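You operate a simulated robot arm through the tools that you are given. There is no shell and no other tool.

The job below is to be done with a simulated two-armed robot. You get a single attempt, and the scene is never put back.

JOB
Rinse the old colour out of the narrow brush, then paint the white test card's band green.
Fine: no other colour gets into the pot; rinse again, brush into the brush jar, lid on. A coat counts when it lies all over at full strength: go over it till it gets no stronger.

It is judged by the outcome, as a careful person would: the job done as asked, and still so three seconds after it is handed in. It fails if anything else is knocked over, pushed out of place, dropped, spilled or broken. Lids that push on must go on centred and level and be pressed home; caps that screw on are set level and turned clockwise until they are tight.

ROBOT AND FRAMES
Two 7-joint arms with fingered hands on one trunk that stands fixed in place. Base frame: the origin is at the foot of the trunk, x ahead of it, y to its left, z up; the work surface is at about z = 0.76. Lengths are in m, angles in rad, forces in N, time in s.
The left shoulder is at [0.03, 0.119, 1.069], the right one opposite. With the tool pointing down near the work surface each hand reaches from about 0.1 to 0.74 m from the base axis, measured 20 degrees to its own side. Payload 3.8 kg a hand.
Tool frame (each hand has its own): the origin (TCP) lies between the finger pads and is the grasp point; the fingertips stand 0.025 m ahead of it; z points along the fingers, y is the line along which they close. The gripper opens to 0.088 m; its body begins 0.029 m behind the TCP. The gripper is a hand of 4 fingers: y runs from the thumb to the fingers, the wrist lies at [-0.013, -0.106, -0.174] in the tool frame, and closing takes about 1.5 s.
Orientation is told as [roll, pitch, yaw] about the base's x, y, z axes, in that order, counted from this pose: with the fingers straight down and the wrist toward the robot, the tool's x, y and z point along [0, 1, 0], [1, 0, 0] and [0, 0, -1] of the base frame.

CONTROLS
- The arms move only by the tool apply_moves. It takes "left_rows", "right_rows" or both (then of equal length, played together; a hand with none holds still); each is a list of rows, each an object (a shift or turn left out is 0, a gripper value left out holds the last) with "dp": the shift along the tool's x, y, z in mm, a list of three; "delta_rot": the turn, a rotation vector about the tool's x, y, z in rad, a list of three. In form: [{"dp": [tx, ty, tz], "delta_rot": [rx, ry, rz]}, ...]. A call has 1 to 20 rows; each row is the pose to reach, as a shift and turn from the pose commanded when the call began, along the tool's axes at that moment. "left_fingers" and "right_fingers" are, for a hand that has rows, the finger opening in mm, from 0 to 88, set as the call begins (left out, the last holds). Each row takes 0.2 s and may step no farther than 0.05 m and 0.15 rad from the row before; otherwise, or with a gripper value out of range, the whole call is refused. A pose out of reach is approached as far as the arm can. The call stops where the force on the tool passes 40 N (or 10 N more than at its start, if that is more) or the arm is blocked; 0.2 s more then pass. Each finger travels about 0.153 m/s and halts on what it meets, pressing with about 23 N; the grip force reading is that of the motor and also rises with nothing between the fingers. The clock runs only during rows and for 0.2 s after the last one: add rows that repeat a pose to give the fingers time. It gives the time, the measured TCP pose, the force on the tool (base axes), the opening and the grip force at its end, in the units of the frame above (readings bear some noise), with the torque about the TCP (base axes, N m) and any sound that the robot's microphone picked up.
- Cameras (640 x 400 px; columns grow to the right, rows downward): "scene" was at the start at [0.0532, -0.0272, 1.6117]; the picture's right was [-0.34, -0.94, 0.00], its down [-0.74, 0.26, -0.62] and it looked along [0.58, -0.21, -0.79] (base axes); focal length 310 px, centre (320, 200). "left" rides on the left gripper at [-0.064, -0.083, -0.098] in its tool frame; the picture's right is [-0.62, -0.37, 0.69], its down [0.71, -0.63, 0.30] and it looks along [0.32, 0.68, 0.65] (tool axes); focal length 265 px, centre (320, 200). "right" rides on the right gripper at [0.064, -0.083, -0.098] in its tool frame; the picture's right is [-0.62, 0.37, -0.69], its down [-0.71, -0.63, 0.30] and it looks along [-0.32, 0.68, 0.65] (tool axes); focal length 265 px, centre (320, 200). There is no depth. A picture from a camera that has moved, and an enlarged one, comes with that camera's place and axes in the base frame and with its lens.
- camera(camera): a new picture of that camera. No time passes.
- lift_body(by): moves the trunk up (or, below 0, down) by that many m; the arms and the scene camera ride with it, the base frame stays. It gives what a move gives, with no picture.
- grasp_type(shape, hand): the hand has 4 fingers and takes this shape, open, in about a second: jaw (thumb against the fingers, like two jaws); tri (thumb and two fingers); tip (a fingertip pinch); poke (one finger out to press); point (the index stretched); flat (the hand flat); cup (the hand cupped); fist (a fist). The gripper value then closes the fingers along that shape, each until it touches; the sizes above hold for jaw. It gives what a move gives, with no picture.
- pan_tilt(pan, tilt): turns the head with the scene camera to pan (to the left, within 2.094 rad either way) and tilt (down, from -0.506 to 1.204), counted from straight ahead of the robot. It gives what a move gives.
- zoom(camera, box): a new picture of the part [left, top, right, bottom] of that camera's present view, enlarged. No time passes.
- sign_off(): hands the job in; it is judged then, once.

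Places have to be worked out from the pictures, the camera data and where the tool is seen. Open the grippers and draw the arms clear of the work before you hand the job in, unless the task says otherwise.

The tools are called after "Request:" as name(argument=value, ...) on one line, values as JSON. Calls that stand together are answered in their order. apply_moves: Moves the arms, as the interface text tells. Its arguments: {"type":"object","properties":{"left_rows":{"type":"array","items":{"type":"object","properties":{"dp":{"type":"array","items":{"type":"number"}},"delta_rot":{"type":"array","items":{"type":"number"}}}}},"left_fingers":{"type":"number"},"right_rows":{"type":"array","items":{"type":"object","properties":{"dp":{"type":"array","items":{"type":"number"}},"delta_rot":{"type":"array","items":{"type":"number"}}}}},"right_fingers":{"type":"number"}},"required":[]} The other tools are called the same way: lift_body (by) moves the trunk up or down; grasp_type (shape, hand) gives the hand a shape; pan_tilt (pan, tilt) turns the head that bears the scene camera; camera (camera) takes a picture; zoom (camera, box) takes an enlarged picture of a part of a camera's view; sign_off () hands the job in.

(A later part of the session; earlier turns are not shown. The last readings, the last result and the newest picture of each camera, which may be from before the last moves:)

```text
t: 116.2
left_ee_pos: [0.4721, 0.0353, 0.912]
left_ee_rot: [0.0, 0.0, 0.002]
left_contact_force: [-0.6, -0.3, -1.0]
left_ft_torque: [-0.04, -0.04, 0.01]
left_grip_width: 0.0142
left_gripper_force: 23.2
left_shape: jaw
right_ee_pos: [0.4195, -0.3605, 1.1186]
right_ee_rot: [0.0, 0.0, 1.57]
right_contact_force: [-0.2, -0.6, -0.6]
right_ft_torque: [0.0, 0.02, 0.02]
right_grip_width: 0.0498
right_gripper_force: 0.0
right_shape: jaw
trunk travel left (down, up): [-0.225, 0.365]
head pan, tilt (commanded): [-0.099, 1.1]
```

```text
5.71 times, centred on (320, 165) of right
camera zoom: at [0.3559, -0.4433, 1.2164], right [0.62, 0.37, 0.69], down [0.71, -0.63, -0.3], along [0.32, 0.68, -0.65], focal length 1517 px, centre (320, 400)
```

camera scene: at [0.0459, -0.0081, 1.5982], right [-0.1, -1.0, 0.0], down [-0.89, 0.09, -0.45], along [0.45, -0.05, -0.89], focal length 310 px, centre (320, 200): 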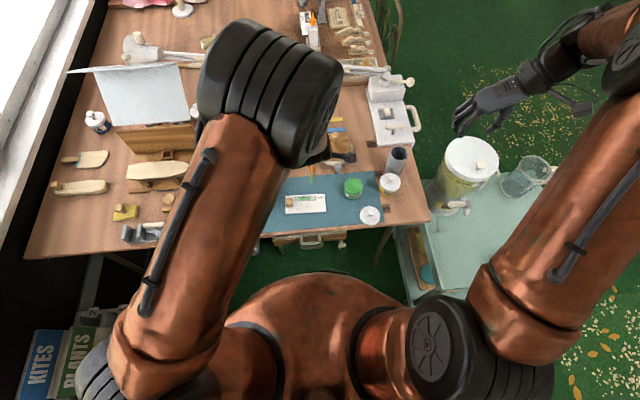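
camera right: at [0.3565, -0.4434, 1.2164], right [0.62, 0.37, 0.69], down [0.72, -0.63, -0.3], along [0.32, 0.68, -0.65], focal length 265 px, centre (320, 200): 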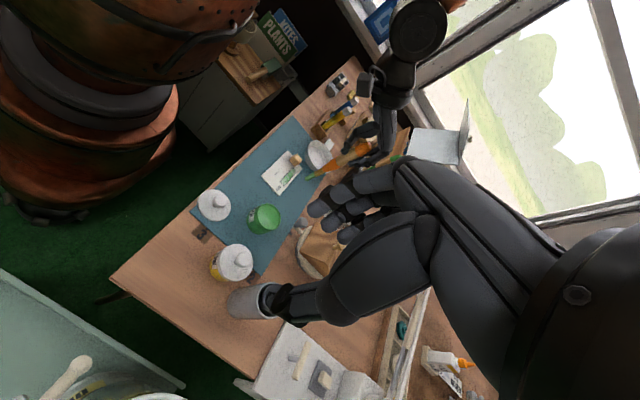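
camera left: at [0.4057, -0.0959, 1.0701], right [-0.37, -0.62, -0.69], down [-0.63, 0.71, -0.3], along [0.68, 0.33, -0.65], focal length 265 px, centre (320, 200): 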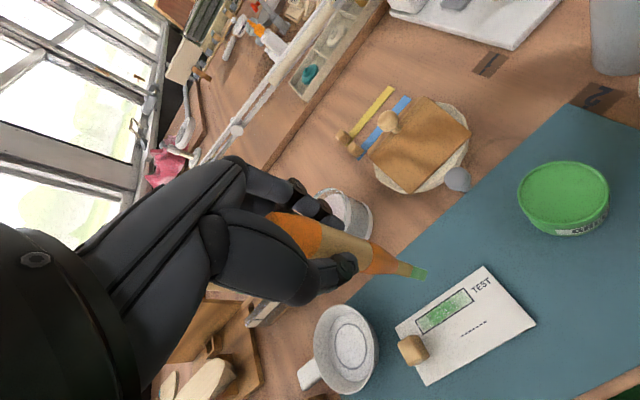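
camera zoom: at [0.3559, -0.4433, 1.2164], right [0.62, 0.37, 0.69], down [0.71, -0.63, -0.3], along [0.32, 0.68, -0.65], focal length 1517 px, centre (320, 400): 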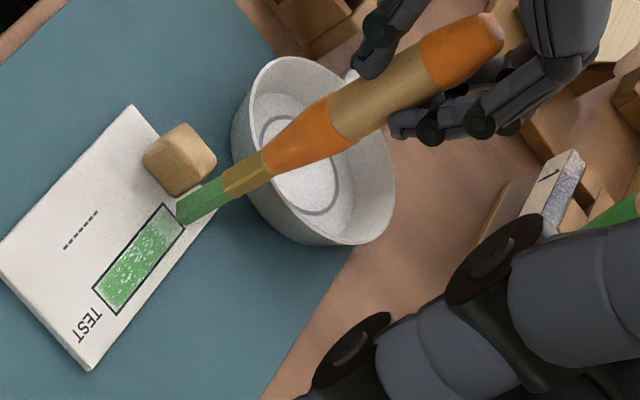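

The brush springs back when lifted, so the lag is elastic. The tip is about 5 mm too far left and close to the block, so I'll move right 5 mm and lower gently to contact.

Request:
apply_moves(left_rows=[{"dp": [-5, 0, 0]}, {"dp": [-5, 0, 2]}, {"dp": [-5, 0, 3]}, {"dp": [-5, 0, 3]}])

Request:
apply_moves(left_rows=[{"dp": [0, 0, 1]}, {"dp": [0, 0, 1]}])

Request:
zoom(camera="left", box=[360, 230, 500, 330])

```text
t: 117.2
left_ee_pos: [0.4724, 0.0307, 0.9084]
left_ee_rot: [0.001, 0.001, 0.001]
left_contact_force: [0.1, -0.1, -0.4]
left_ft_torque: [-0.01, 0.01, 0.02]
left_grip_width: 0.0142
left_gripper_force: 22.8
left_shape: jaw
right_ee_pos: [0.4202, -0.3596, 1.1175]
right_ee_rot: [0.001, -0.001, 1.569]
right_contact_force: [-0.5, -0.7, 1.0]
right_ft_torque: [-0.02, 0.02, 0.0]
right_grip_width: 0.0495
right_gripper_force: 0.1
right_shape: jaw
trunk travel left (down, up): [-0.225, 0.365]
head pan, tilt (commanded): [-0.099, 1.1]
```

```text
t: 117.8
left_ee_pos: [0.4727, 0.0312, 0.908]
left_ee_rot: [-0.002, 0.001, 0.001]
left_contact_force: [-0.4, -1.0, 2.2]
left_ft_torque: [0.02, 0.01, -0.01]
left_grip_width: 0.014
left_gripper_force: 22.7
left_shape: jaw
right_ee_pos: [0.4195, -0.3602, 1.1176]
right_ee_rot: [-0.001, 0.0, 1.571]
right_contact_force: [-0.6, 0.0, 0.8]
right_ft_torque: [-0.02, -0.02, -0.02]
right_grip_width: 0.0496
right_gripper_force: 0.0
right_shape: jaw
trunk travel left (down, up): [-0.225, 0.365]
head pan, tilt (commanded): [-0.099, 1.1]
```

```text
4.00 times, centred on (430, 280) of left
camera zoom: at [0.3886, -0.0328, 1.0066], right [-0.37, -0.62, -0.69], down [-0.63, 0.71, -0.3], along [0.68, 0.33, -0.65], focal length 1062 px, centre (-120, -120)
```

zoom: 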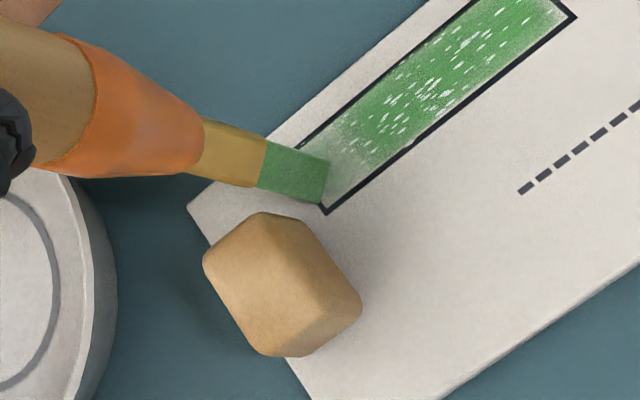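

Light contact (2.2 N) right at the left end. Now a stroke to the right, overshooting a little for the elastic lag.

Request:
apply_moves(left_rows=[{"dp": [-6, -0.2, 0]}, {"dp": [-12, -0.4, 0]}, {"dp": [-18, -0.7, 0]}, {"dp": [-24, -0.9, 0]}, {"dp": [-30, -1.1, 0]}, {"dp": [-36, -1.3, 0]}, {"dp": [-42, -1.6, 0]}, {"dp": [-48, -1.8, 0]}, {"dp": [-54, -2, 0]}, {"dp": [-60, -2.2, 0]}, {"dp": [-60, -2.2, 0]}])

Request:
zoom(camera="left", box=[340, 210, 480, 330])

Request:
zoom(camera="right", box=[270, 130, 370, 200])

```text
t: 120.2
left_ee_pos: [0.4707, -0.0303, 0.9089]
left_ee_rot: [-0.001, 0.0, 0.001]
left_contact_force: [-0.6, 1.1, -0.2]
left_ft_torque: [0.01, -0.02, 0.02]
left_grip_width: 0.0145
left_gripper_force: 22.7
left_shape: jaw
right_ee_pos: [0.4195, -0.3601, 1.1188]
right_ee_rot: [0.0, -0.001, 1.572]
right_contact_force: [0.0, -0.9, 0.5]
right_ft_torque: [0.03, 0.03, -0.02]
right_grip_width: 0.0495
right_gripper_force: 0.0
right_shape: jaw
trunk travel left (down, up): [-0.225, 0.365]
head pan, tilt (commanded): [-0.099, 1.1]
```

```text
3.33 times, centred on (410, 270) of left
camera zoom: at [0.3871, -0.0929, 1.0068], right [-0.37, -0.62, -0.69], down [-0.63, 0.71, -0.3], along [0.68, 0.33, -0.65], focal length 885 px, centre (20, -33)
```

zoom: 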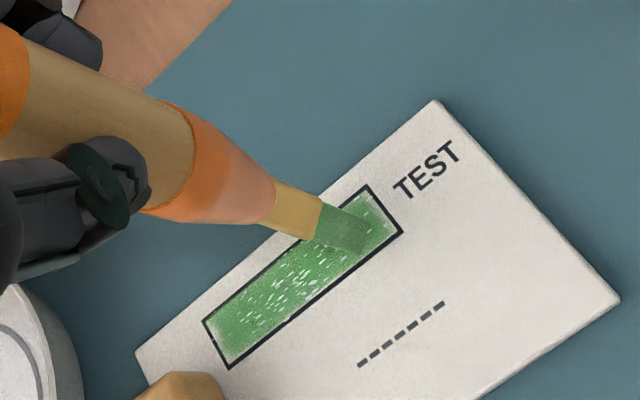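

```text
5.71 times, centred on (320, 165) of right
camera zoom: at [0.3558, -0.4432, 1.2165], right [0.62, 0.37, 0.69], down [0.71, -0.63, -0.3], along [0.32, 0.68, -0.65], focal length 1517 px, centre (320, 400)
```

zoom: 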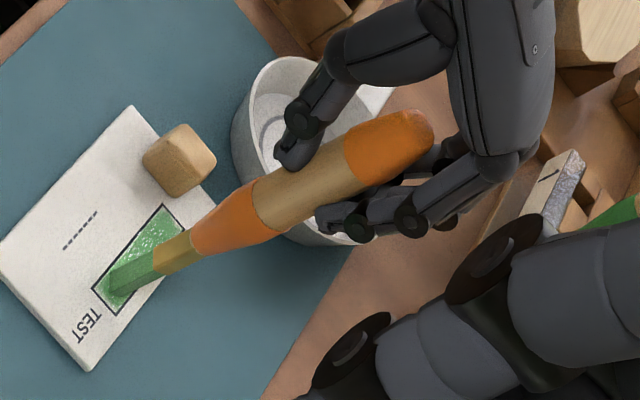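

The coat is evening out and the left end is covered. I'll go over it again both ways with slightly more contact and a small overshoot at the ends.

Request:
apply_moves(left_rows=[{"dp": [-6, -0.2, 0.3]}, {"dp": [-7, -0.2, 0.6]}, {"dp": [0, 0, 0.6]}, {"dp": [8, 0.3, 0.6]}, {"dp": [16, 0.6, 0.6]}, {"dp": [24, 0.9, 0.6]}, {"dp": [32, 1.2, 0.6]}, {"dp": [40, 1.5, 0.6]}, {"dp": [48, 1.8, 0.6]}, {"dp": [56, 2.1, 0.5]}, {"dp": [62, 2.3, 0.4]}, {"dp": [56, 2.1, 0.4]}, {"dp": [48, 1.8, 0.4]}, {"dp": [40, 1.5, 0.4]}, {"dp": [32, 1.2, 0.4]}, {"dp": [24, 0.9, 0.4]}, {"dp": [16, 0.6, 0.4]}, {"dp": [8, 0.3, 0.4]}, {"dp": [0, 0, 0.5]}, {"dp": [-8, -0.2, 0.6]}])

Request:
zoom(camera="left", box=[340, 210, 480, 330])

Request:
zoom(camera="right", box=[270, 130, 370, 200])

```text
t: 124.4
left_ee_pos: [0.469, -0.037, 0.9075]
left_ee_rot: [0.001, 0.0, 0.002]
left_contact_force: [0.4, -0.2, 0.5]
left_ft_torque: [0.14, 0.03, 0.0]
left_grip_width: 0.0143
left_gripper_force: 22.9
left_shape: jaw
right_ee_pos: [0.4208, -0.36, 1.1175]
right_ee_rot: [-0.001, -0.001, 1.57]
right_contact_force: [-0.2, 0.5, 0.3]
right_ft_torque: [0.02, 0.0, 0.02]
right_grip_width: 0.0498
right_gripper_force: 0.0
right_shape: jaw
trunk travel left (down, up): [-0.225, 0.365]
head pan, tilt (commanded): [-0.099, 1.1]
```

```text
3.33 times, centred on (410, 270) of left
camera zoom: at [0.3863, -0.1011, 1.0056], right [-0.37, -0.62, -0.69], down [-0.63, 0.71, -0.3], along [0.68, 0.33, -0.65], focal length 885 px, centre (20, -33)
```

zoom: 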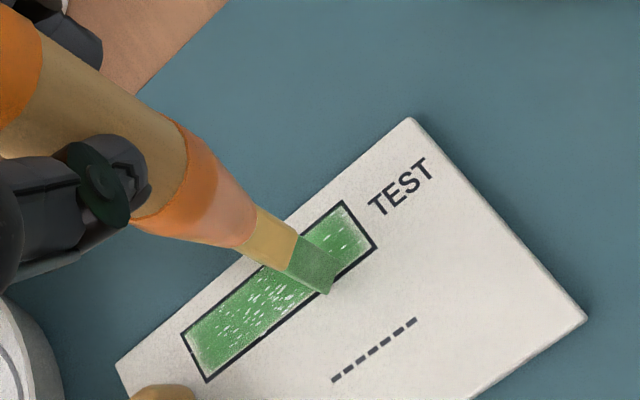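

```text
5.71 times, centred on (320, 165) of right
camera zoom: at [0.3556, -0.4435, 1.2164], right [0.62, 0.37, 0.69], down [0.71, -0.63, -0.3], along [0.32, 0.68, -0.65], focal length 1517 px, centre (320, 400)
```

zoom: 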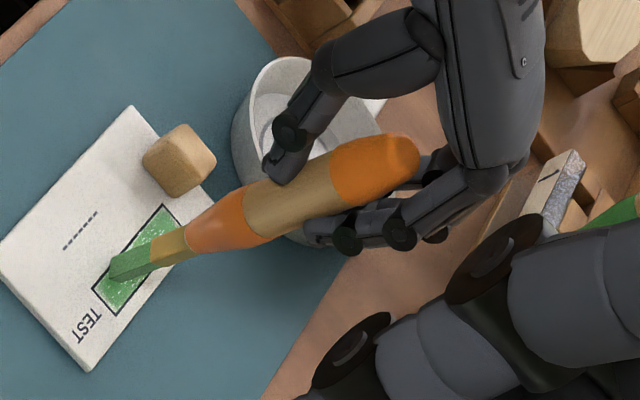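

The coat looks much fuller. I'll lift the brush 25 mm and look at the whole band.

Request:
apply_moves(left_rows=[{"dp": [-2, 0, -8]}, {"dp": [-4, 0, -25]}, {"dp": [-20, 20, -45]}, {"dp": [-20, 20, -45]}])

Request:
zoom(camera="left", box=[360, 230, 500, 350])

Request:
zoom(camera="scene", box=[280, 182, 340, 218])

Request:
zoom(camera="right", box=[260, 140, 330, 200])

```text
t: 125.4
left_ee_pos: [0.4892, -0.0573, 0.953]
left_ee_rot: [0.0, -0.001, 0.003]
left_contact_force: [0.0, 0.5, -0.1]
left_ft_torque: [0.05, -0.04, 0.03]
left_grip_width: 0.0147
left_gripper_force: 23.4
left_shape: jaw
right_ee_pos: [0.4205, -0.3603, 1.1169]
right_ee_rot: [0.0, -0.001, 1.572]
right_contact_force: [-0.3, -0.2, 0.4]
right_ft_torque: [-0.01, 0.02, -0.01]
right_grip_width: 0.0498
right_gripper_force: 0.1
right_shape: jaw
trunk travel left (down, up): [-0.225, 0.365]
head pan, tilt (commanded): [-0.099, 1.1]
```

```text
3.33 times, centred on (430, 290) of left
camera zoom: at [0.4067, -0.121, 1.0514], right [-0.37, -0.62, -0.69], down [-0.63, 0.71, -0.3], along [0.68, 0.32, -0.65], focal length 885 px, centre (-47, -100)
```

zoom: 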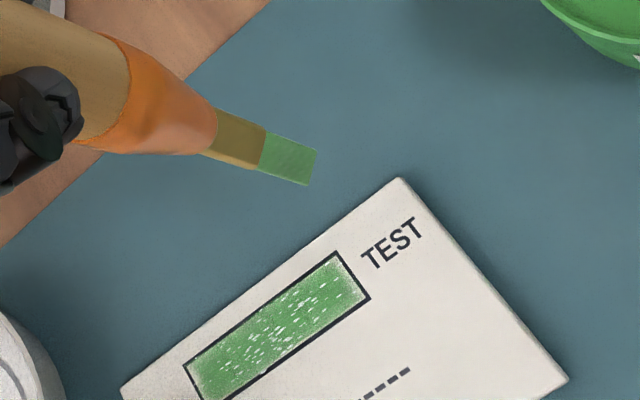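

```text
10.67 times, centred on (310, 200) of scene
camera zoom: at [0.0453, -0.0075, 1.5982], right [-0.1, -1.0, 0.0], down [-0.89, 0.09, -0.45], along [0.45, -0.05, -0.89], focal length 3308 px, centre (427, 200)
```

zoom: 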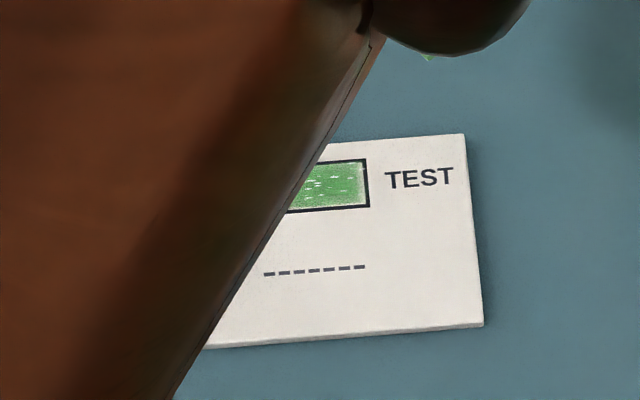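

```text
6.67 times, centred on (295, 170) of right
camera zoom: at [0.3559, -0.4428, 1.2166], right [0.62, 0.37, 0.69], down [0.71, -0.63, -0.3], along [0.32, 0.68, -0.65], focal length 1769 px, centre (487, 400)
```

zoom: 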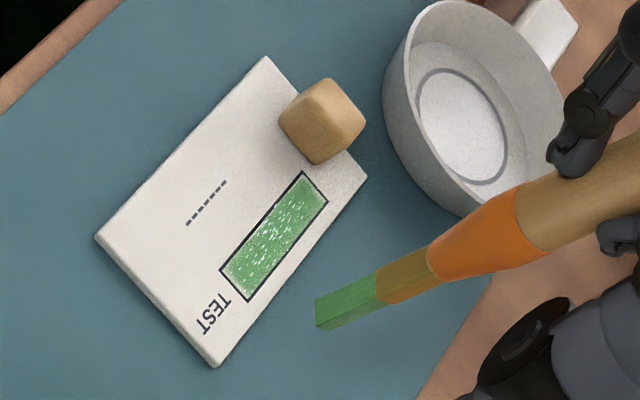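

The band is green all over but still has pale flecks, so it needs reloading and more coats. I'll raise over to the green pot, tip about 30 mm above the rim.

Request:
apply_moves(left_rows=[{"dp": [0, 0, -18]}, {"dp": [-30, -1, -18]}, {"dp": [-60, -3, -18]}, {"dp": [-96, -4, -18]}, {"dp": [-96, -4, -18]}])

Request:
zoom(camera="left", box=[360, 220, 520, 340])

Request:
zoom(camera="right", box=[200, 160, 320, 250])

Request:
zoom(camera="scene", box=[270, 160, 380, 225])

```text
t: 126.6
left_ee_pos: [0.4866, -0.1531, 0.9702]
left_ee_rot: [0.001, -0.001, 0.002]
left_contact_force: [-0.4, 0.4, 0.0]
left_ft_torque: [0.01, -0.06, 0.0]
left_grip_width: 0.0145
left_gripper_force: 22.7
left_shape: jaw
right_ee_pos: [0.4197, -0.3604, 1.118]
right_ee_rot: [-0.001, 0.0, 1.569]
right_contact_force: [0.6, 0.1, -0.7]
right_ft_torque: [-0.04, 0.0, 0.01]
right_grip_width: 0.0499
right_gripper_force: 0.1
right_shape: jaw
trunk travel left (down, up): [-0.225, 0.365]
head pan, tilt (commanded): [-0.099, 1.1]
```

```text
3.33 times, centred on (440, 280) of left
camera zoom: at [0.4028, -0.216, 1.0688], right [-0.37, -0.62, -0.69], down [-0.63, 0.71, -0.3], along [0.68, 0.32, -0.65], focal length 885 px, centre (-80, -67)
```

zoom: 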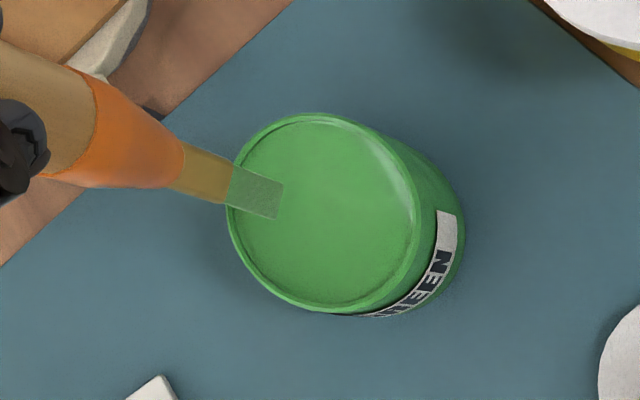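

```text
4.44 times, centred on (260, 205) of right
camera zoom: at [0.3561, -0.4427, 1.2165], right [0.62, 0.37, 0.69], down [0.71, -0.63, -0.3], along [0.32, 0.68, -0.65], focal length 1180 px, centre (587, 178)
```

zoom: 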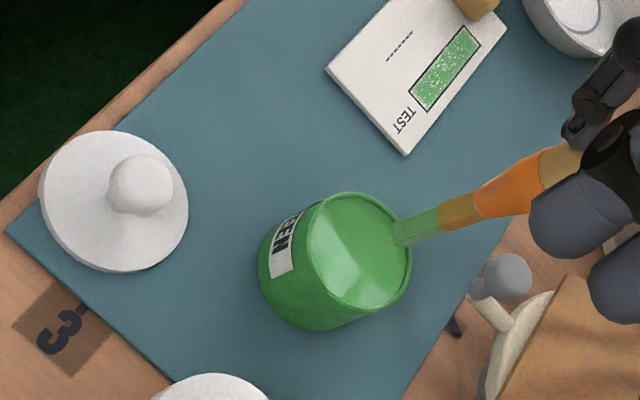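

```text
5.82 times, centred on (325, 192) of scene
camera zoom: at [0.0456, -0.0074, 1.5982], right [-0.1, -1.0, 0.0], down [-0.89, 0.09, -0.45], along [0.45, -0.05, -0.89], focal length 1804 px, centre (291, 244)
```

zoom: 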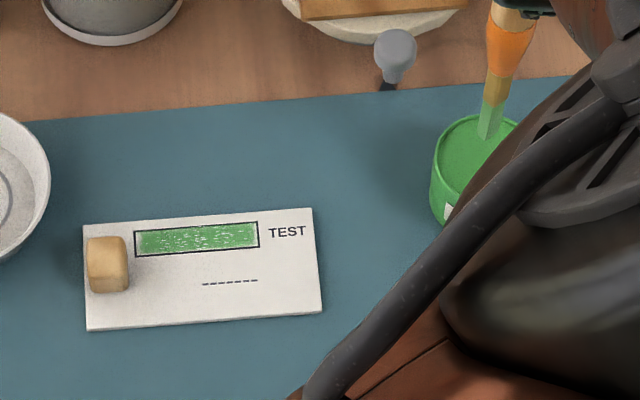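

The tip will land inside the pot mouth in both views. I'll lower 25 mm, then creep down to touch the paint surface.

Request:
apply_moves(left_rows=[{"dp": [0, 0, 10]}, {"dp": [0, 0, 20]}, {"dp": [0, 0, 25]}, {"dp": [0, 0, 25]}])

Request:
apply_moves(left_rows=[{"dp": [0, 0, 1]}, {"dp": [0, 0, 2]}, {"dp": [0, 0, 2]}])

Request:
zoom(camera="left", box=[360, 220, 520, 340])

```text
t: 127.6
left_ee_pos: [0.4867, -0.1531, 0.9469]
left_ee_rot: [-0.001, -0.001, -0.001]
left_contact_force: [-0.4, -0.2, 3.3]
left_ft_torque: [0.01, -0.01, 0.03]
left_grip_width: 0.0146
left_gripper_force: 22.6
left_shape: jaw
right_ee_pos: [0.4183, -0.3604, 1.1179]
right_ee_rot: [0.001, 0.0, 1.571]
right_contact_force: [0.1, -0.1, -0.4]
right_ft_torque: [-0.01, 0.01, -0.01]
right_grip_width: 0.0495
right_gripper_force: 0.0
right_shape: jaw
trunk travel left (down, up): [-0.225, 0.365]
head pan, tilt (commanded): [-0.099, 1.1]
```

```text
t: 128.4
left_ee_pos: [0.4862, -0.1536, 0.9462]
left_ee_rot: [-0.002, -0.003, -0.002]
left_contact_force: [0.8, 0.4, 13.6]
left_ft_torque: [0.04, -0.06, -0.03]
left_grip_width: 0.0148
left_gripper_force: 22.8
left_shape: jaw
right_ee_pos: [0.4181, -0.3603, 1.1186]
right_ee_rot: [0.001, 0.001, 1.571]
right_contact_force: [0.3, -0.1, -0.7]
right_ft_torque: [-0.01, 0.02, -0.01]
right_grip_width: 0.0496
right_gripper_force: 0.0
right_shape: jaw
trunk travel left (down, up): [-0.225, 0.365]
head pan, tilt (commanded): [-0.099, 1.1]
```

```text
3.33 times, centred on (440, 280) of left
camera zoom: at [0.4022, -0.217, 1.0434], right [-0.37, -0.62, -0.69], down [-0.63, 0.71, -0.31], along [0.69, 0.32, -0.65], focal length 885 px, centre (-80, -67)
```

zoom: 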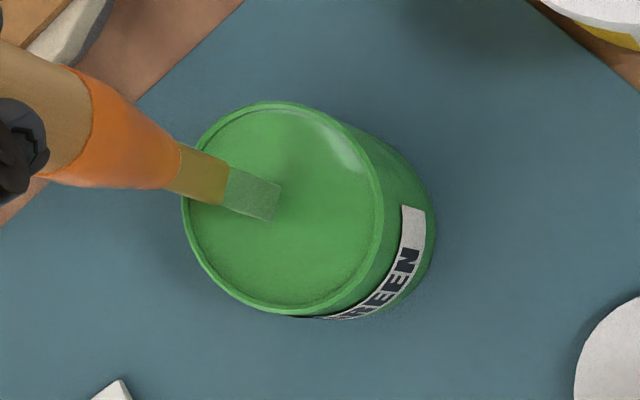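

Contact at 13.6 N is more than needed. I'll ease off to a light touch, dwell, then lift out.

Request:
apply_moves(left_rows=[{"dp": [0, 0, -1.8]}, {"dp": [0, 0, -1.8]}, {"dp": [0, 0, -1.8]}])

Request:
apply_moves(left_rows=[{"dp": [0, 0, -10]}, {"dp": [0, 0, -30]}, {"dp": [0, 0, -40]}, {"dp": [0, 0, -40]}])

Request:
zoom(camera="left", box=[340, 200, 520, 340])

Request:
zoom(camera="right", box=[220, 140, 340, 240])

```text
t: 129.2
left_ee_pos: [0.486, -0.1531, 0.9457]
left_ee_rot: [-0.001, 0.0, 0.001]
left_contact_force: [-1.1, 0.0, 9.1]
left_ft_torque: [-0.01, -0.11, 0.01]
left_grip_width: 0.0149
left_gripper_force: 23.3
left_shape: jaw
right_ee_pos: [0.4199, -0.3607, 1.1183]
right_ee_rot: [-0.001, 0.001, 1.57]
right_contact_force: [0.4, 0.4, 0.2]
right_ft_torque: [-0.04, 0.03, -0.01]
right_grip_width: 0.0496
right_gripper_force: 0.0
right_shape: jaw
trunk travel left (down, up): [-0.225, 0.365]
head pan, tilt (commanded): [-0.099, 1.1]
```

```text
t: 130.2
left_ee_pos: [0.4869, -0.1532, 0.9853]
left_ee_rot: [-0.001, -0.001, 0.002]
left_contact_force: [0.1, -1.0, -0.5]
left_ft_torque: [0.0, -0.03, -0.02]
left_grip_width: 0.0148
left_gripper_force: 23.4
left_shape: jaw
right_ee_pos: [0.4203, -0.3608, 1.1171]
right_ee_rot: [-0.001, 0.0, 1.571]
right_contact_force: [0.1, -0.2, -0.1]
right_ft_torque: [0.0, 0.04, 0.02]
right_grip_width: 0.05
right_gripper_force: 0.2
right_shape: jaw
trunk travel left (down, up): [-0.225, 0.365]
head pan, tilt (commanded): [-0.099, 1.1]
```

```text
2.86 times, centred on (430, 270) of left
camera zoom: at [0.4025, -0.2173, 1.0836], right [-0.37, -0.62, -0.69], down [-0.63, 0.71, -0.3], along [0.68, 0.33, -0.65], focal length 758 px, centre (6, 0)
```

zoom: 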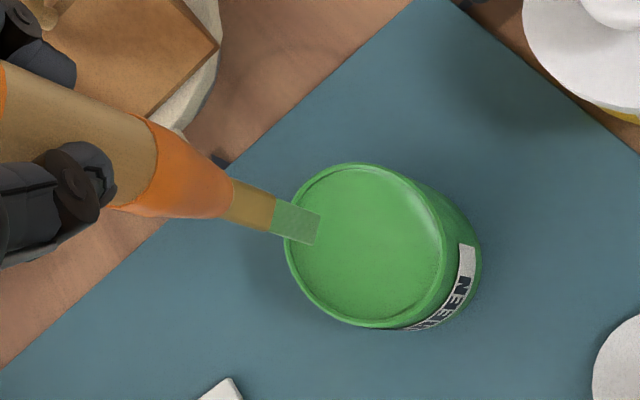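

```text
4.00 times, centred on (280, 190) of right
camera zoom: at [0.3557, -0.4434, 1.2164], right [0.62, 0.37, 0.69], down [0.71, -0.63, -0.3], along [0.32, 0.68, -0.65], focal length 1062 px, centre (480, 240)
```

zoom: 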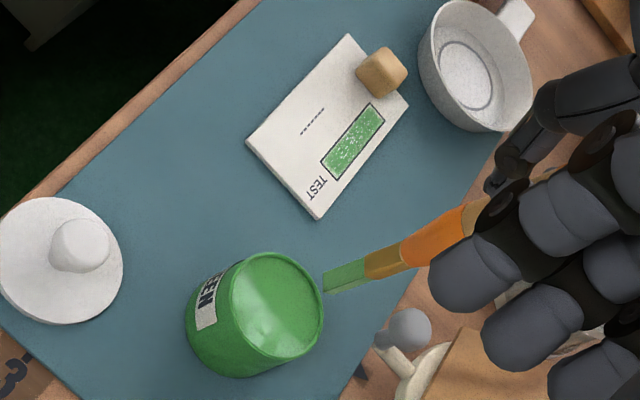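

Loaded again. I'll return over the band's right end and check alignment at about 12 mm above it.

Request:
apply_moves(left_rows=[{"dp": [40, -4, 0]}, {"dp": [80, -8, 0]}, {"dp": [118, -11.4, 10]}, {"dp": [118, -11.4, 40]}, {"dp": [118, -11.4, 62]}, {"dp": [118, -11.4, 62]}])

Request:
zoom(camera="left", box=[360, 230, 480, 320])

Request:
zoom(camera="right", box=[260, 130, 340, 200])

```text
t: 131.6
left_ee_pos: [0.4754, -0.0354, 0.9229]
left_ee_rot: [0.0, -0.001, 0.0]
left_contact_force: [0.6, -0.9, 0.2]
left_ft_torque: [0.03, -0.01, -0.02]
left_grip_width: 0.0146
left_gripper_force: 22.9
left_shape: jaw
right_ee_pos: [0.4196, -0.3615, 1.1183]
right_ee_rot: [0.0, 0.001, 1.571]
right_contact_force: [-1.0, 0.2, 0.5]
right_ft_torque: [0.01, -0.02, 0.01]
right_grip_width: 0.0499
right_gripper_force: 0.1
right_shape: jaw
trunk travel left (down, up): [-0.225, 0.365]
head pan, tilt (commanded): [-0.099, 1.1]
```

```text
4.44 times, centred on (420, 275) of left
camera zoom: at [0.3909, -0.0992, 1.0216], right [-0.37, -0.62, -0.69], down [-0.63, 0.71, -0.3], along [0.68, 0.32, -0.65], focal length 1180 px, centre (-124, -133)
```

zoom: 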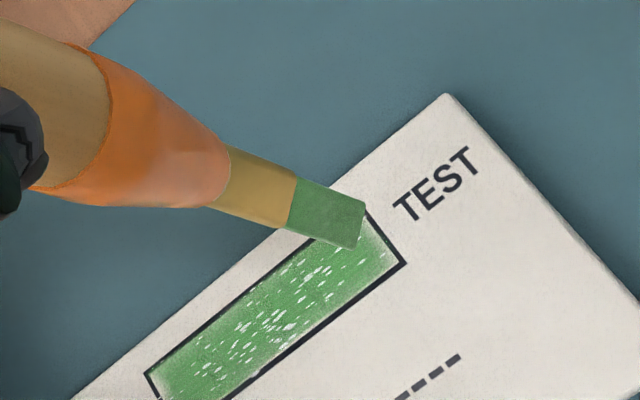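

```text
5.71 times, centred on (300, 165) of right
camera zoom: at [0.3556, -0.4434, 1.2164], right [0.62, 0.37, 0.69], down [0.71, -0.63, -0.3], along [0.32, 0.68, -0.65], focal length 1517 px, centre (434, 400)
```

zoom: 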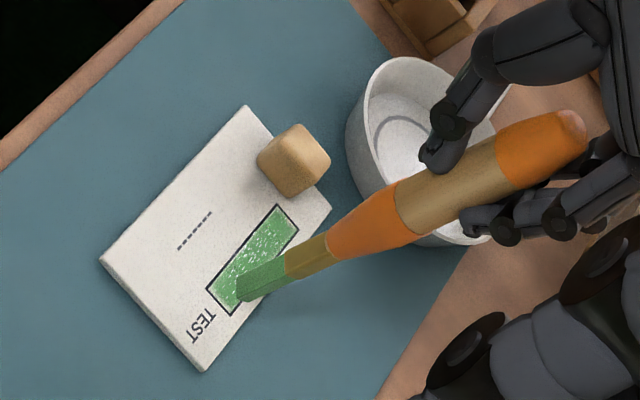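

The tip would land about 3 mm past the right end line, so I'll correct by +3 mm and lower toward contact.

Request:
apply_moves(left_rows=[{"dp": [3, 0, 5]}, {"dp": [3, 0, 10]}, {"dp": [3, 0, 12.5]}, {"dp": [3, 0, 12.5]}])

Request:
apply_moves(left_rows=[{"dp": [0, 0, 1]}, {"dp": [0, 0, 1]}])

Request:
apply_moves(left_rows=[{"dp": [0, 0, 1]}, {"dp": [0, 0, 1]}])

```text
t: 132.6
left_ee_pos: [0.475, -0.0325, 0.9105]
left_ee_rot: [-0.001, 0.0, 0.003]
left_contact_force: [0.0, -0.2, -0.4]
left_ft_torque: [0.01, -0.05, 0.01]
left_grip_width: 0.0147
left_gripper_force: 23.1
left_shape: jaw
right_ee_pos: [0.4206, -0.3599, 1.1179]
right_ee_rot: [0.0, 0.0, 1.569]
right_contact_force: [-0.3, 0.2, 0.4]
right_ft_torque: [0.02, 0.0, -0.01]
right_grip_width: 0.0497
right_gripper_force: 0.0
right_shape: jaw
trunk travel left (down, up): [-0.225, 0.365]
head pan, tilt (commanded): [-0.099, 1.1]
```

```text
t: 133.2
left_ee_pos: [0.4748, -0.0331, 0.9093]
left_ee_rot: [0.0, 0.0, 0.002]
left_contact_force: [0.6, -0.2, -0.3]
left_ft_torque: [0.03, 0.04, 0.01]
left_grip_width: 0.015
left_gripper_force: 22.6
left_shape: jaw
right_ee_pos: [0.42, -0.3602, 1.1189]
right_ee_rot: [-0.001, 0.001, 1.572]
right_contact_force: [-0.6, -0.1, 0.0]
right_ft_torque: [0.01, 0.02, -0.04]
right_grip_width: 0.0496
right_gripper_force: 0.0
right_shape: jaw
trunk travel left (down, up): [-0.225, 0.365]
head pan, tilt (commanded): [-0.099, 1.1]
```

```text
t: 133.8
left_ee_pos: [0.4754, -0.0319, 0.9087]
left_ee_rot: [0.0, 0.001, 0.001]
left_contact_force: [-0.6, 0.1, 0.2]
left_ft_torque: [0.01, -0.05, 0.01]
left_grip_width: 0.0149
left_gripper_force: 23.1
left_shape: jaw
right_ee_pos: [0.419, -0.3608, 1.1177]
right_ee_rot: [0.001, 0.0, 1.57]
right_contact_force: [0.6, 0.1, 0.1]
right_ft_torque: [0.02, 0.02, 0.0]
right_grip_width: 0.0497
right_gripper_force: 0.0
right_shape: jaw
trunk travel left (down, up): [-0.225, 0.365]
head pan, tilt (commanded): [-0.099, 1.1]
```

Request:
apply_moves(left_rows=[{"dp": [0, 0, 1]}, {"dp": [0, 0, 1]}])

Request:
apply_moves(left_rows=[{"dp": [0, 0, 1]}, {"dp": [0, 0, 1]}])

Request:
zoom(camera="left", box=[360, 230, 480, 320])

```text
t: 134.4
left_ee_pos: [0.475, -0.0315, 0.9082]
left_ee_rot: [-0.001, 0.001, 0.001]
left_contact_force: [-0.1, -0.1, 2.4]
left_ft_torque: [0.02, -0.01, -0.03]
left_grip_width: 0.015
left_gripper_force: 22.8
left_shape: jaw
right_ee_pos: [0.4202, -0.3604, 1.1186]
right_ee_rot: [-0.002, 0.001, 1.571]
right_contact_force: [-0.2, 0.7, -0.8]
right_ft_torque: [0.02, 0.0, -0.03]
right_grip_width: 0.0496
right_gripper_force: 0.1
right_shape: jaw
trunk travel left (down, up): [-0.225, 0.365]
head pan, tilt (commanded): [-0.099, 1.1]
```

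```text
t: 135.0
left_ee_pos: [0.4753, -0.0329, 0.9079]
left_ee_rot: [0.0, 0.0, 0.002]
left_contact_force: [-0.1, 1.0, 10.2]
left_ft_torque: [0.0, -0.05, 0.0]
left_grip_width: 0.0149
left_gripper_force: 22.9
left_shape: jaw
right_ee_pos: [0.419, -0.3607, 1.1181]
right_ee_rot: [-0.001, -0.002, 1.571]
right_contact_force: [0.6, 0.1, 0.0]
right_ft_torque: [0.04, 0.03, -0.02]
right_grip_width: 0.0496
right_gripper_force: 0.0
right_shape: jaw
trunk travel left (down, up): [-0.225, 0.365]
head pan, tilt (commanded): [-0.099, 1.1]
```

```text
4.44 times, centred on (420, 275) of left
camera zoom: at [0.3908, -0.096, 1.0058], right [-0.37, -0.62, -0.69], down [-0.63, 0.71, -0.31], along [0.69, 0.32, -0.65], focal length 1180 px, centre (-124, -133)
```

zoom: 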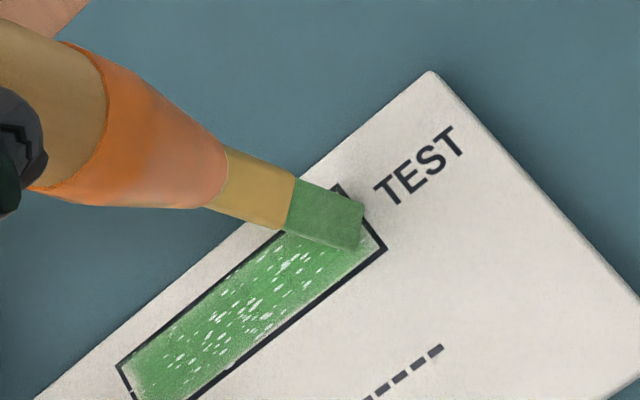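

Contact re-established. At about 3 N I'll do a full pass left and back.

Request:
apply_moves(left_rows=[{"dp": [0, 0, -0.9]}, {"dp": [7, 0.2, -0.9]}, {"dp": [14, 0.4, -0.9]}, {"dp": [21, 0.7, -0.9]}, {"dp": [28, 0.9, -0.9]}, {"dp": [35, 1.1, -0.9]}, {"dp": [42, 1.3, -0.9]}, {"dp": [49, 1.6, -0.9]}, {"dp": [56, 1.8, -0.9]}, {"dp": [62, 2, -0.9]}, {"dp": [55, 1.8, -0.9]}, {"dp": [48, 1.6, -0.9]}, {"dp": [41, 1.3, -0.9]}, {"dp": [34, 1.1, -0.9]}, {"dp": [27, 0.9, -0.9]}, {"dp": [20, 0.7, -0.9]}, {"dp": [13, 0.4, -0.9]}, {"dp": [6, 0.2, -0.8]}, {"dp": [-1, 0, -0.7]}, {"dp": [-6, 0, -0.6]}])

Request:
zoom(camera="left", box=[340, 220, 480, 330])

Request:
zoom(camera="right", box=[260, 130, 340, 200])

```text
t: 139.2
left_ee_pos: [0.4756, -0.0384, 0.9069]
left_ee_rot: [0.001, -0.001, 0.0]
left_contact_force: [0.6, 1.0, 3.3]
left_ft_torque: [0.11, -0.03, 0.0]
left_grip_width: 0.0151
left_gripper_force: 22.5
left_shape: jaw
right_ee_pos: [0.4198, -0.3601, 1.1178]
right_ee_rot: [-0.001, -0.002, 1.57]
right_contact_force: [-0.4, -0.2, 0.0]
right_ft_torque: [0.0, 0.01, -0.01]
right_grip_width: 0.0496
right_gripper_force: 0.0
right_shape: jaw
trunk travel left (down, up): [-0.225, 0.365]
head pan, tilt (commanded): [-0.099, 1.1]
```

```text
3.64 times, centred on (410, 275) of left
camera zoom: at [0.391, -0.1016, 1.0059], right [-0.37, -0.62, -0.69], down [-0.63, 0.71, -0.3], along [0.68, 0.33, -0.65], focal length 965 px, centre (-7, -73)
```

zoom: 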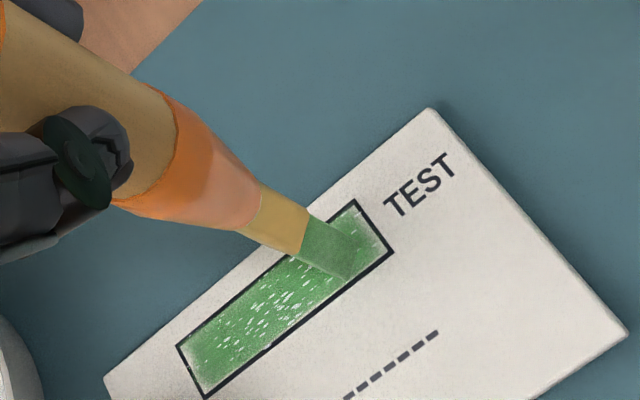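

```text
5.71 times, centred on (300, 165) of right
camera zoom: at [0.3556, -0.4433, 1.2165], right [0.62, 0.37, 0.69], down [0.71, -0.63, -0.3], along [0.32, 0.68, -0.65], focal length 1517 px, centre (434, 400)
```

zoom: 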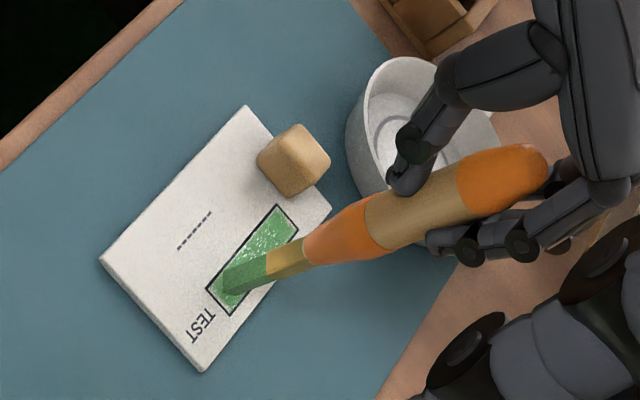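

Denser now. I'll keep going, with a pass offset toward the far edge and a return pass offset toward the near edge.

Request:
apply_moves(left_rows=[{"dp": [2, 2.5, 0]}, {"dp": [9, 2.7, -0.2]}, {"dp": [16, 2.9, -0.3]}, {"dp": [23, 3.1, -0.3]}, {"dp": [30, 3.3, -0.3]}, {"dp": [37, 3.6, -0.3]}, {"dp": [44, 3.8, -0.3]}, {"dp": [51, 4, -0.3]}, {"dp": [58, 4.2, -0.3]}, {"dp": [66, 4.5, -0.3]}, {"dp": [64, -0.5, -0.3]}, {"dp": [57, -0.7, -0.3]}, {"dp": [50, -0.9, -0.3]}, {"dp": [43, -1.1, -0.3]}, {"dp": [36, -1.4, -0.3]}, {"dp": [29, -1.6, -0.3]}, {"dp": [22, -1.8, -0.3]}, {"dp": [14, -2.1, -0.2]}, {"dp": [6, -2.3, -0.1]}, {"dp": [-2, -2.5, 0]}])

Request:
zoom(camera="left", box=[340, 220, 480, 330])

Request:
zoom(camera="right", box=[260, 130, 340, 200])

```text
t: 143.4
left_ee_pos: [0.4717, -0.0412, 0.9075]
left_ee_rot: [-0.001, -0.001, 0.003]
left_contact_force: [0.1, 0.0, 2.0]
left_ft_torque: [0.11, 0.0, -0.03]
left_grip_width: 0.0149
left_gripper_force: 23.2
left_shape: jaw
right_ee_pos: [0.4201, -0.3599, 1.1173]
right_ee_rot: [-0.001, 0.0, 1.571]
right_contact_force: [0.1, -0.2, -0.4]
right_ft_torque: [0.03, -0.01, -0.01]
right_grip_width: 0.0496
right_gripper_force: 0.1
right_shape: jaw
trunk travel left (down, up): [-0.225, 0.365]
head pan, tilt (commanded): [-0.099, 1.1]
```

```text
3.64 times, centred on (410, 275) of left
camera zoom: at [0.3884, -0.1041, 1.0057], right [-0.37, -0.62, -0.69], down [-0.63, 0.71, -0.3], along [0.68, 0.33, -0.65], focal length 965 px, centre (-7, -73)
```

zoom: 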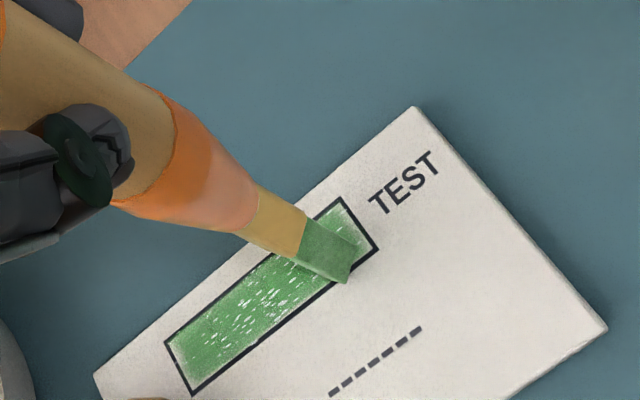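

```text
5.71 times, centred on (300, 165) of right
camera zoom: at [0.3556, -0.4435, 1.2164], right [0.62, 0.37, 0.69], down [0.71, -0.63, -0.3], along [0.32, 0.68, -0.65], focal length 1517 px, centre (434, 400)
```

zoom: 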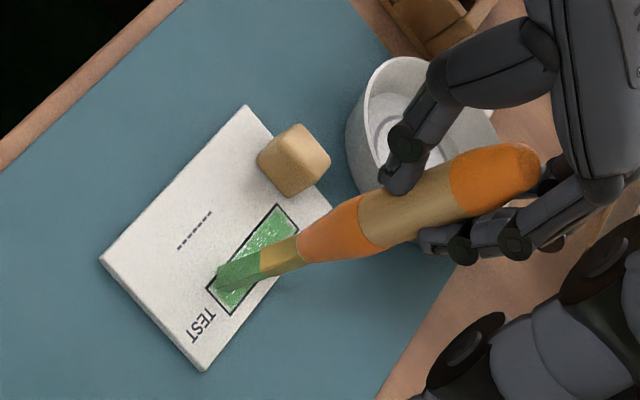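

I'll lift and zoom tightly on the band to judge strength and flecks.

Request:
apply_moves(left_rows=[{"dp": [0, 2, -8]}, {"dp": [-8, 12, -30]}, {"dp": [-25, 25, -45]}, {"dp": [-25, 25, -45]}])

Request:
zoom(camera="left", box=[380, 280, 480, 360])

Request:
zoom(camera="right", box=[275, 150, 325, 190])

Request:
zoom(camera="left", box=[390, 240, 460, 300])

```text
t: 144.4
left_ee_pos: [0.4987, -0.0658, 0.9517]
left_ee_rot: [-0.001, 0.0, 0.002]
left_contact_force: [-0.7, -0.3, -0.3]
left_ft_torque: [0.02, 0.03, 0.0]
left_grip_width: 0.0148
left_gripper_force: 23.2
left_shape: jaw
right_ee_pos: [0.4194, -0.3596, 1.1177]
right_ee_rot: [0.0, 0.0, 1.571]
right_contact_force: [1.0, -0.4, 0.8]
right_ft_torque: [0.0, 0.0, 0.01]
right_grip_width: 0.0498
right_gripper_force: 0.1
right_shape: jaw
trunk travel left (down, up): [-0.225, 0.365]
head pan, tilt (commanded): [-0.099, 1.1]
```

```text
5.00 times, centred on (430, 320) of left
camera zoom: at [0.4147, -0.1288, 1.051], right [-0.37, -0.62, -0.69], down [-0.63, 0.71, -0.3], along [0.68, 0.33, -0.65], focal length 1327 px, centre (-230, -400)
```

zoom: 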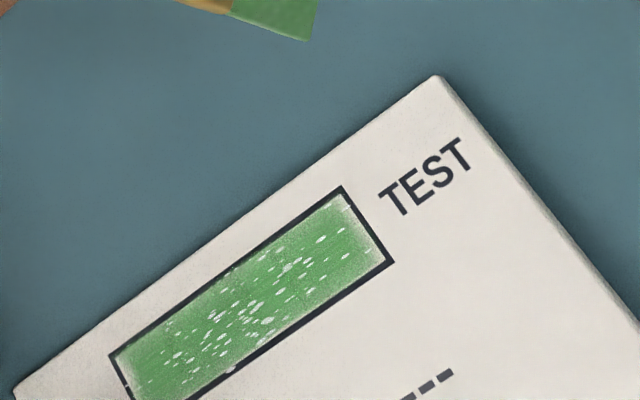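

```text
10.00 times, centred on (300, 170) of right
camera zoom: at [0.356, -0.4428, 1.2165], right [0.62, 0.37, 0.69], down [0.71, -0.63, -0.3], along [0.32, 0.68, -0.65], focal length 2654 px, centre (520, 500)
```

zoom: 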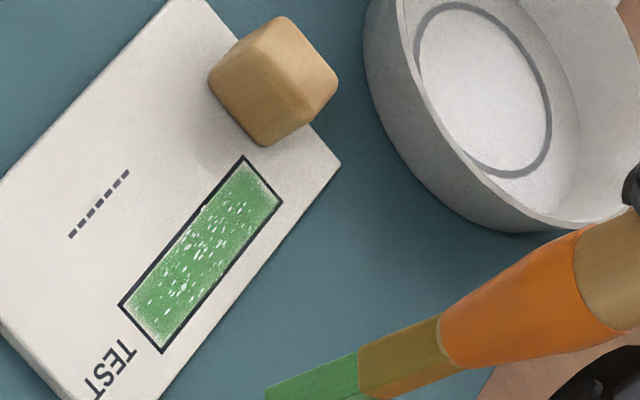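

```text
6.67 times, centred on (425, 270) of left
camera zoom: at [0.4147, -0.1288, 1.051], right [-0.37, -0.62, -0.69], down [-0.63, 0.71, -0.3], along [0.68, 0.33, -0.65], focal length 1769 px, centre (-380, -267)
```

zoom: 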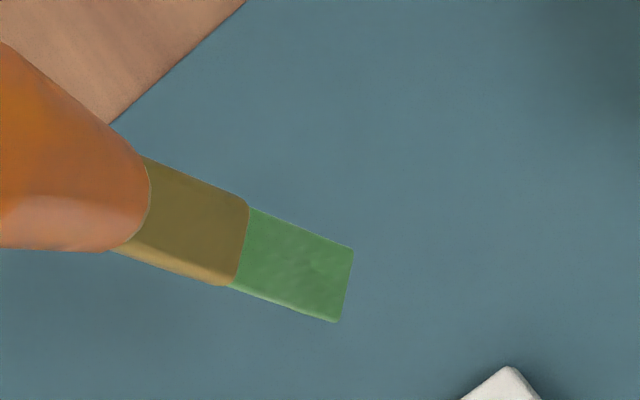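

The coat still shows flecks along the middle and lighter edges at the right end. I'll come back down at the right end and work over it with slower strokes.

Request:
apply_moves(left_rows=[{"dp": [16, -11, 8]}, {"dp": [33, -22, 20]}, {"dp": [33, -22, 34]}, {"dp": [33, -22, 43]}, {"dp": [33, -22, 43]}])

Request:
apply_moves(left_rows=[{"dp": [0, 0, 1]}, {"dp": [0, 0, 1]}])

Request:
zoom(camera="left", box=[360, 230, 480, 320])

```text
t: 145.6
left_ee_pos: [0.4759, -0.0318, 0.9087]
left_ee_rot: [0.0, 0.001, 0.001]
left_contact_force: [-0.6, -0.2, -0.7]
left_ft_torque: [0.0, -0.01, -0.03]
left_grip_width: 0.0149
left_gripper_force: 23.1
left_shape: jaw
right_ee_pos: [0.4201, -0.3601, 1.1181]
right_ee_rot: [0.002, 0.001, 1.57]
right_contact_force: [0.2, 0.6, -0.7]
right_ft_torque: [0.02, 0.02, -0.02]
right_grip_width: 0.0496
right_gripper_force: 0.1
right_shape: jaw
trunk travel left (down, up): [-0.225, 0.365]
head pan, tilt (commanded): [-0.099, 1.1]
```

```text
t: 146.2
left_ee_pos: [0.4749, -0.0323, 0.9086]
left_ee_rot: [-0.001, 0.001, -0.001]
left_contact_force: [-0.2, 0.1, 0.0]
left_ft_torque: [0.02, -0.01, 0.02]
left_grip_width: 0.0147
left_gripper_force: 23.3
left_shape: jaw
right_ee_pos: [0.4195, -0.3604, 1.1185]
right_ee_rot: [0.0, -0.001, 1.569]
right_contact_force: [0.0, -1.3, -0.6]
right_ft_torque: [-0.03, 0.01, 0.01]
right_grip_width: 0.0496
right_gripper_force: 0.1
right_shape: jaw
trunk travel left (down, up): [-0.225, 0.365]
head pan, tilt (commanded): [-0.099, 1.1]
```

```text
4.44 times, centred on (420, 275) of left
camera zoom: at [0.3918, -0.0962, 1.0068], right [-0.37, -0.62, -0.69], down [-0.63, 0.71, -0.3], along [0.68, 0.33, -0.65], focal length 1180 px, centre (-124, -133)
```

zoom: 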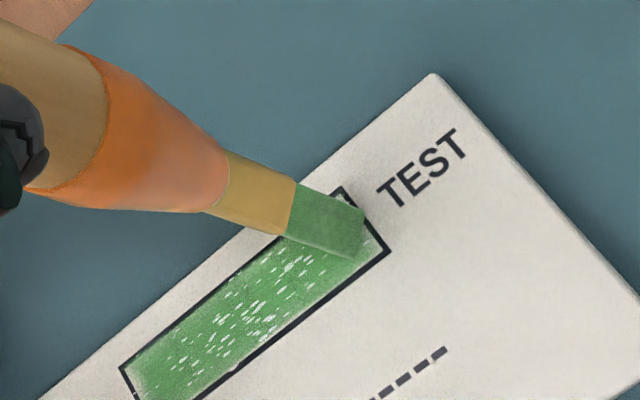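

Request:
apply_moves(left_rows=[{"dp": [-2, -1, 1]}, {"dp": [2, -1, 1]}, {"dp": [6, -0.8, 1]}, {"dp": [10, -0.7, 1]}, {"dp": [14, -0.6, 1]}, {"dp": [18, -0.4, 1]}, {"dp": [22, -0.3, 1]}, {"dp": [26, -0.2, 1]}, {"dp": [30, 0, 1]}, {"dp": [34, 0.1, 1]}, {"dp": [38, 0.2, 1]}, {"dp": [42, 0.4, 1]}, {"dp": [46, 0.5, 1]}, {"dp": [50, 0.6, 1]}, {"dp": [54, 0.8, 1]}, {"dp": [58, 0.9, 1]}, {"dp": [62, 1, 1]}, {"dp": [65, 1, 1]}])

Request:
zoom(camera="left", box=[370, 210, 510, 320])

Request:
zoom(camera="right", box=[275, 140, 335, 190])

```text
t: 150.0
left_ee_pos: [0.4758, 0.0324, 0.9083]
left_ee_rot: [-0.001, -0.003, 0.002]
left_contact_force: [1.0, -0.6, 5.5]
left_ft_torque: [0.0, 0.0, 0.01]
left_grip_width: 0.0145
left_gripper_force: 23.1
left_shape: jaw
right_ee_pos: [0.4191, -0.3589, 1.1181]
right_ee_rot: [-0.001, 0.0, 1.573]
right_contact_force: [0.4, 0.5, 0.1]
right_ft_torque: [0.03, 0.0, 0.01]
right_grip_width: 0.0499
right_gripper_force: 0.0
right_shape: jaw
trunk travel left (down, up): [-0.225, 0.365]
head pan, tilt (commanded): [-0.099, 1.1]
```

```text
3.64 times, centred on (440, 265) of left
camera zoom: at [0.3925, -0.0309, 1.006], right [-0.37, -0.62, -0.69], down [-0.63, 0.71, -0.31], along [0.68, 0.33, -0.65], focal length 965 px, centre (-116, -36)
```

zoom: 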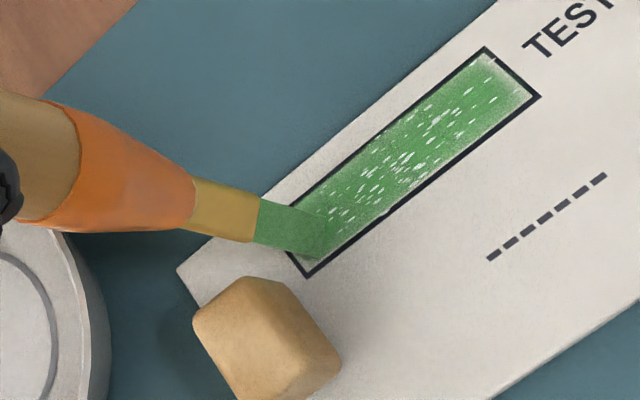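

```text
8.00 times, centred on (305, 165) of right
camera zoom: at [0.3554, -0.4433, 1.2166], right [0.62, 0.37, 0.69], down [0.71, -0.63, -0.3], along [0.33, 0.68, -0.65], focal length 2123 px, centre (440, 480)
```

zoom: 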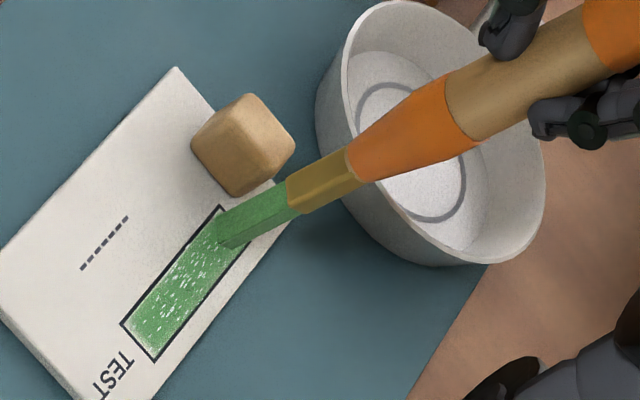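

The flecks aren't shrinking much, so the brush is probably running dry. I'll lift and go back to reload in the pot.

Request:
apply_moves(left_rows=[{"dp": [0, 0, -30]}, {"dp": [-10, 2, -70]}, {"dp": [-55, 4, -72]}, {"dp": [-100, 7, -72]}, {"dp": [-145, 9, -72]}, {"dp": [-187, 11.7, -72]}, {"dp": [-187, 11.7, -55]}, {"dp": [-187, 11.7, -45]}, {"dp": [-187, 11.7, -45]}])

Request:
zoom(camera="left", box=[360, 220, 520, 340])

Request:
zoom(camera="right", box=[200, 160, 320, 250])

```text
t: 152.0
left_ee_pos: [0.4878, -0.1537, 0.9534]
left_ee_rot: [-0.002, 0.0, 0.003]
left_contact_force: [-0.3, 0.0, -0.4]
left_ft_torque: [0.01, 0.06, 0.04]
left_grip_width: 0.0146
left_gripper_force: 23.2
left_shape: jaw
right_ee_pos: [0.4196, -0.3596, 1.1173]
right_ee_rot: [-0.001, 0.0, 1.57]
right_contact_force: [1.4, 0.6, 0.3]
right_ft_torque: [-0.02, -0.03, 0.05]
right_grip_width: 0.0496
right_gripper_force: 0.1
right_shape: jaw
trunk travel left (down, up): [-0.225, 0.365]
head pan, tilt (commanded): [-0.099, 1.1]
```

```text
3.33 times, centred on (440, 280) of left
camera zoom: at [0.4044, -0.2176, 1.0508], right [-0.37, -0.62, -0.69], down [-0.63, 0.71, -0.3], along [0.68, 0.32, -0.65], focal length 885 px, centre (-80, -67)
```

zoom: 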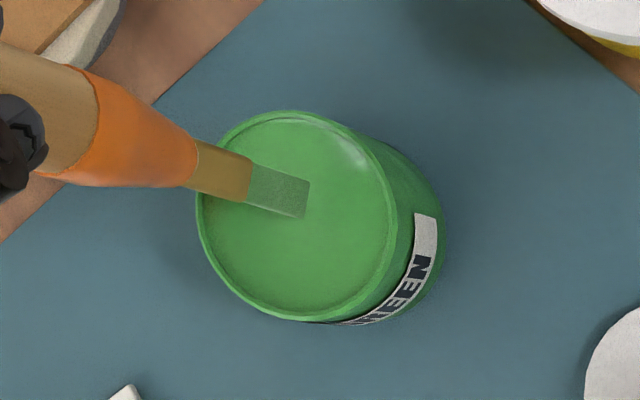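

```text
4.44 times, centred on (260, 205) of right
camera zoom: at [0.3558, -0.4432, 1.2165], right [0.62, 0.37, 0.69], down [0.71, -0.63, -0.3], along [0.32, 0.68, -0.65], focal length 1180 px, centre (587, 178)
```

zoom: 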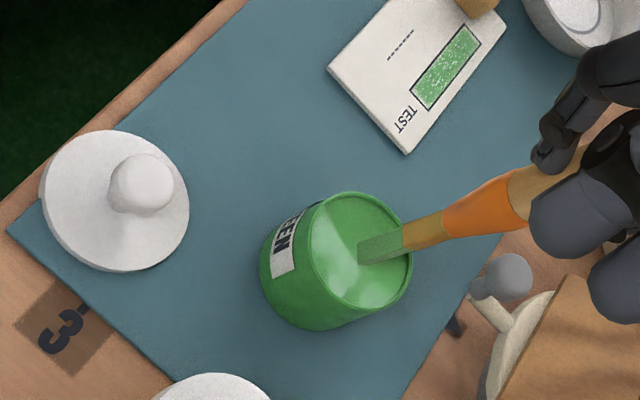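

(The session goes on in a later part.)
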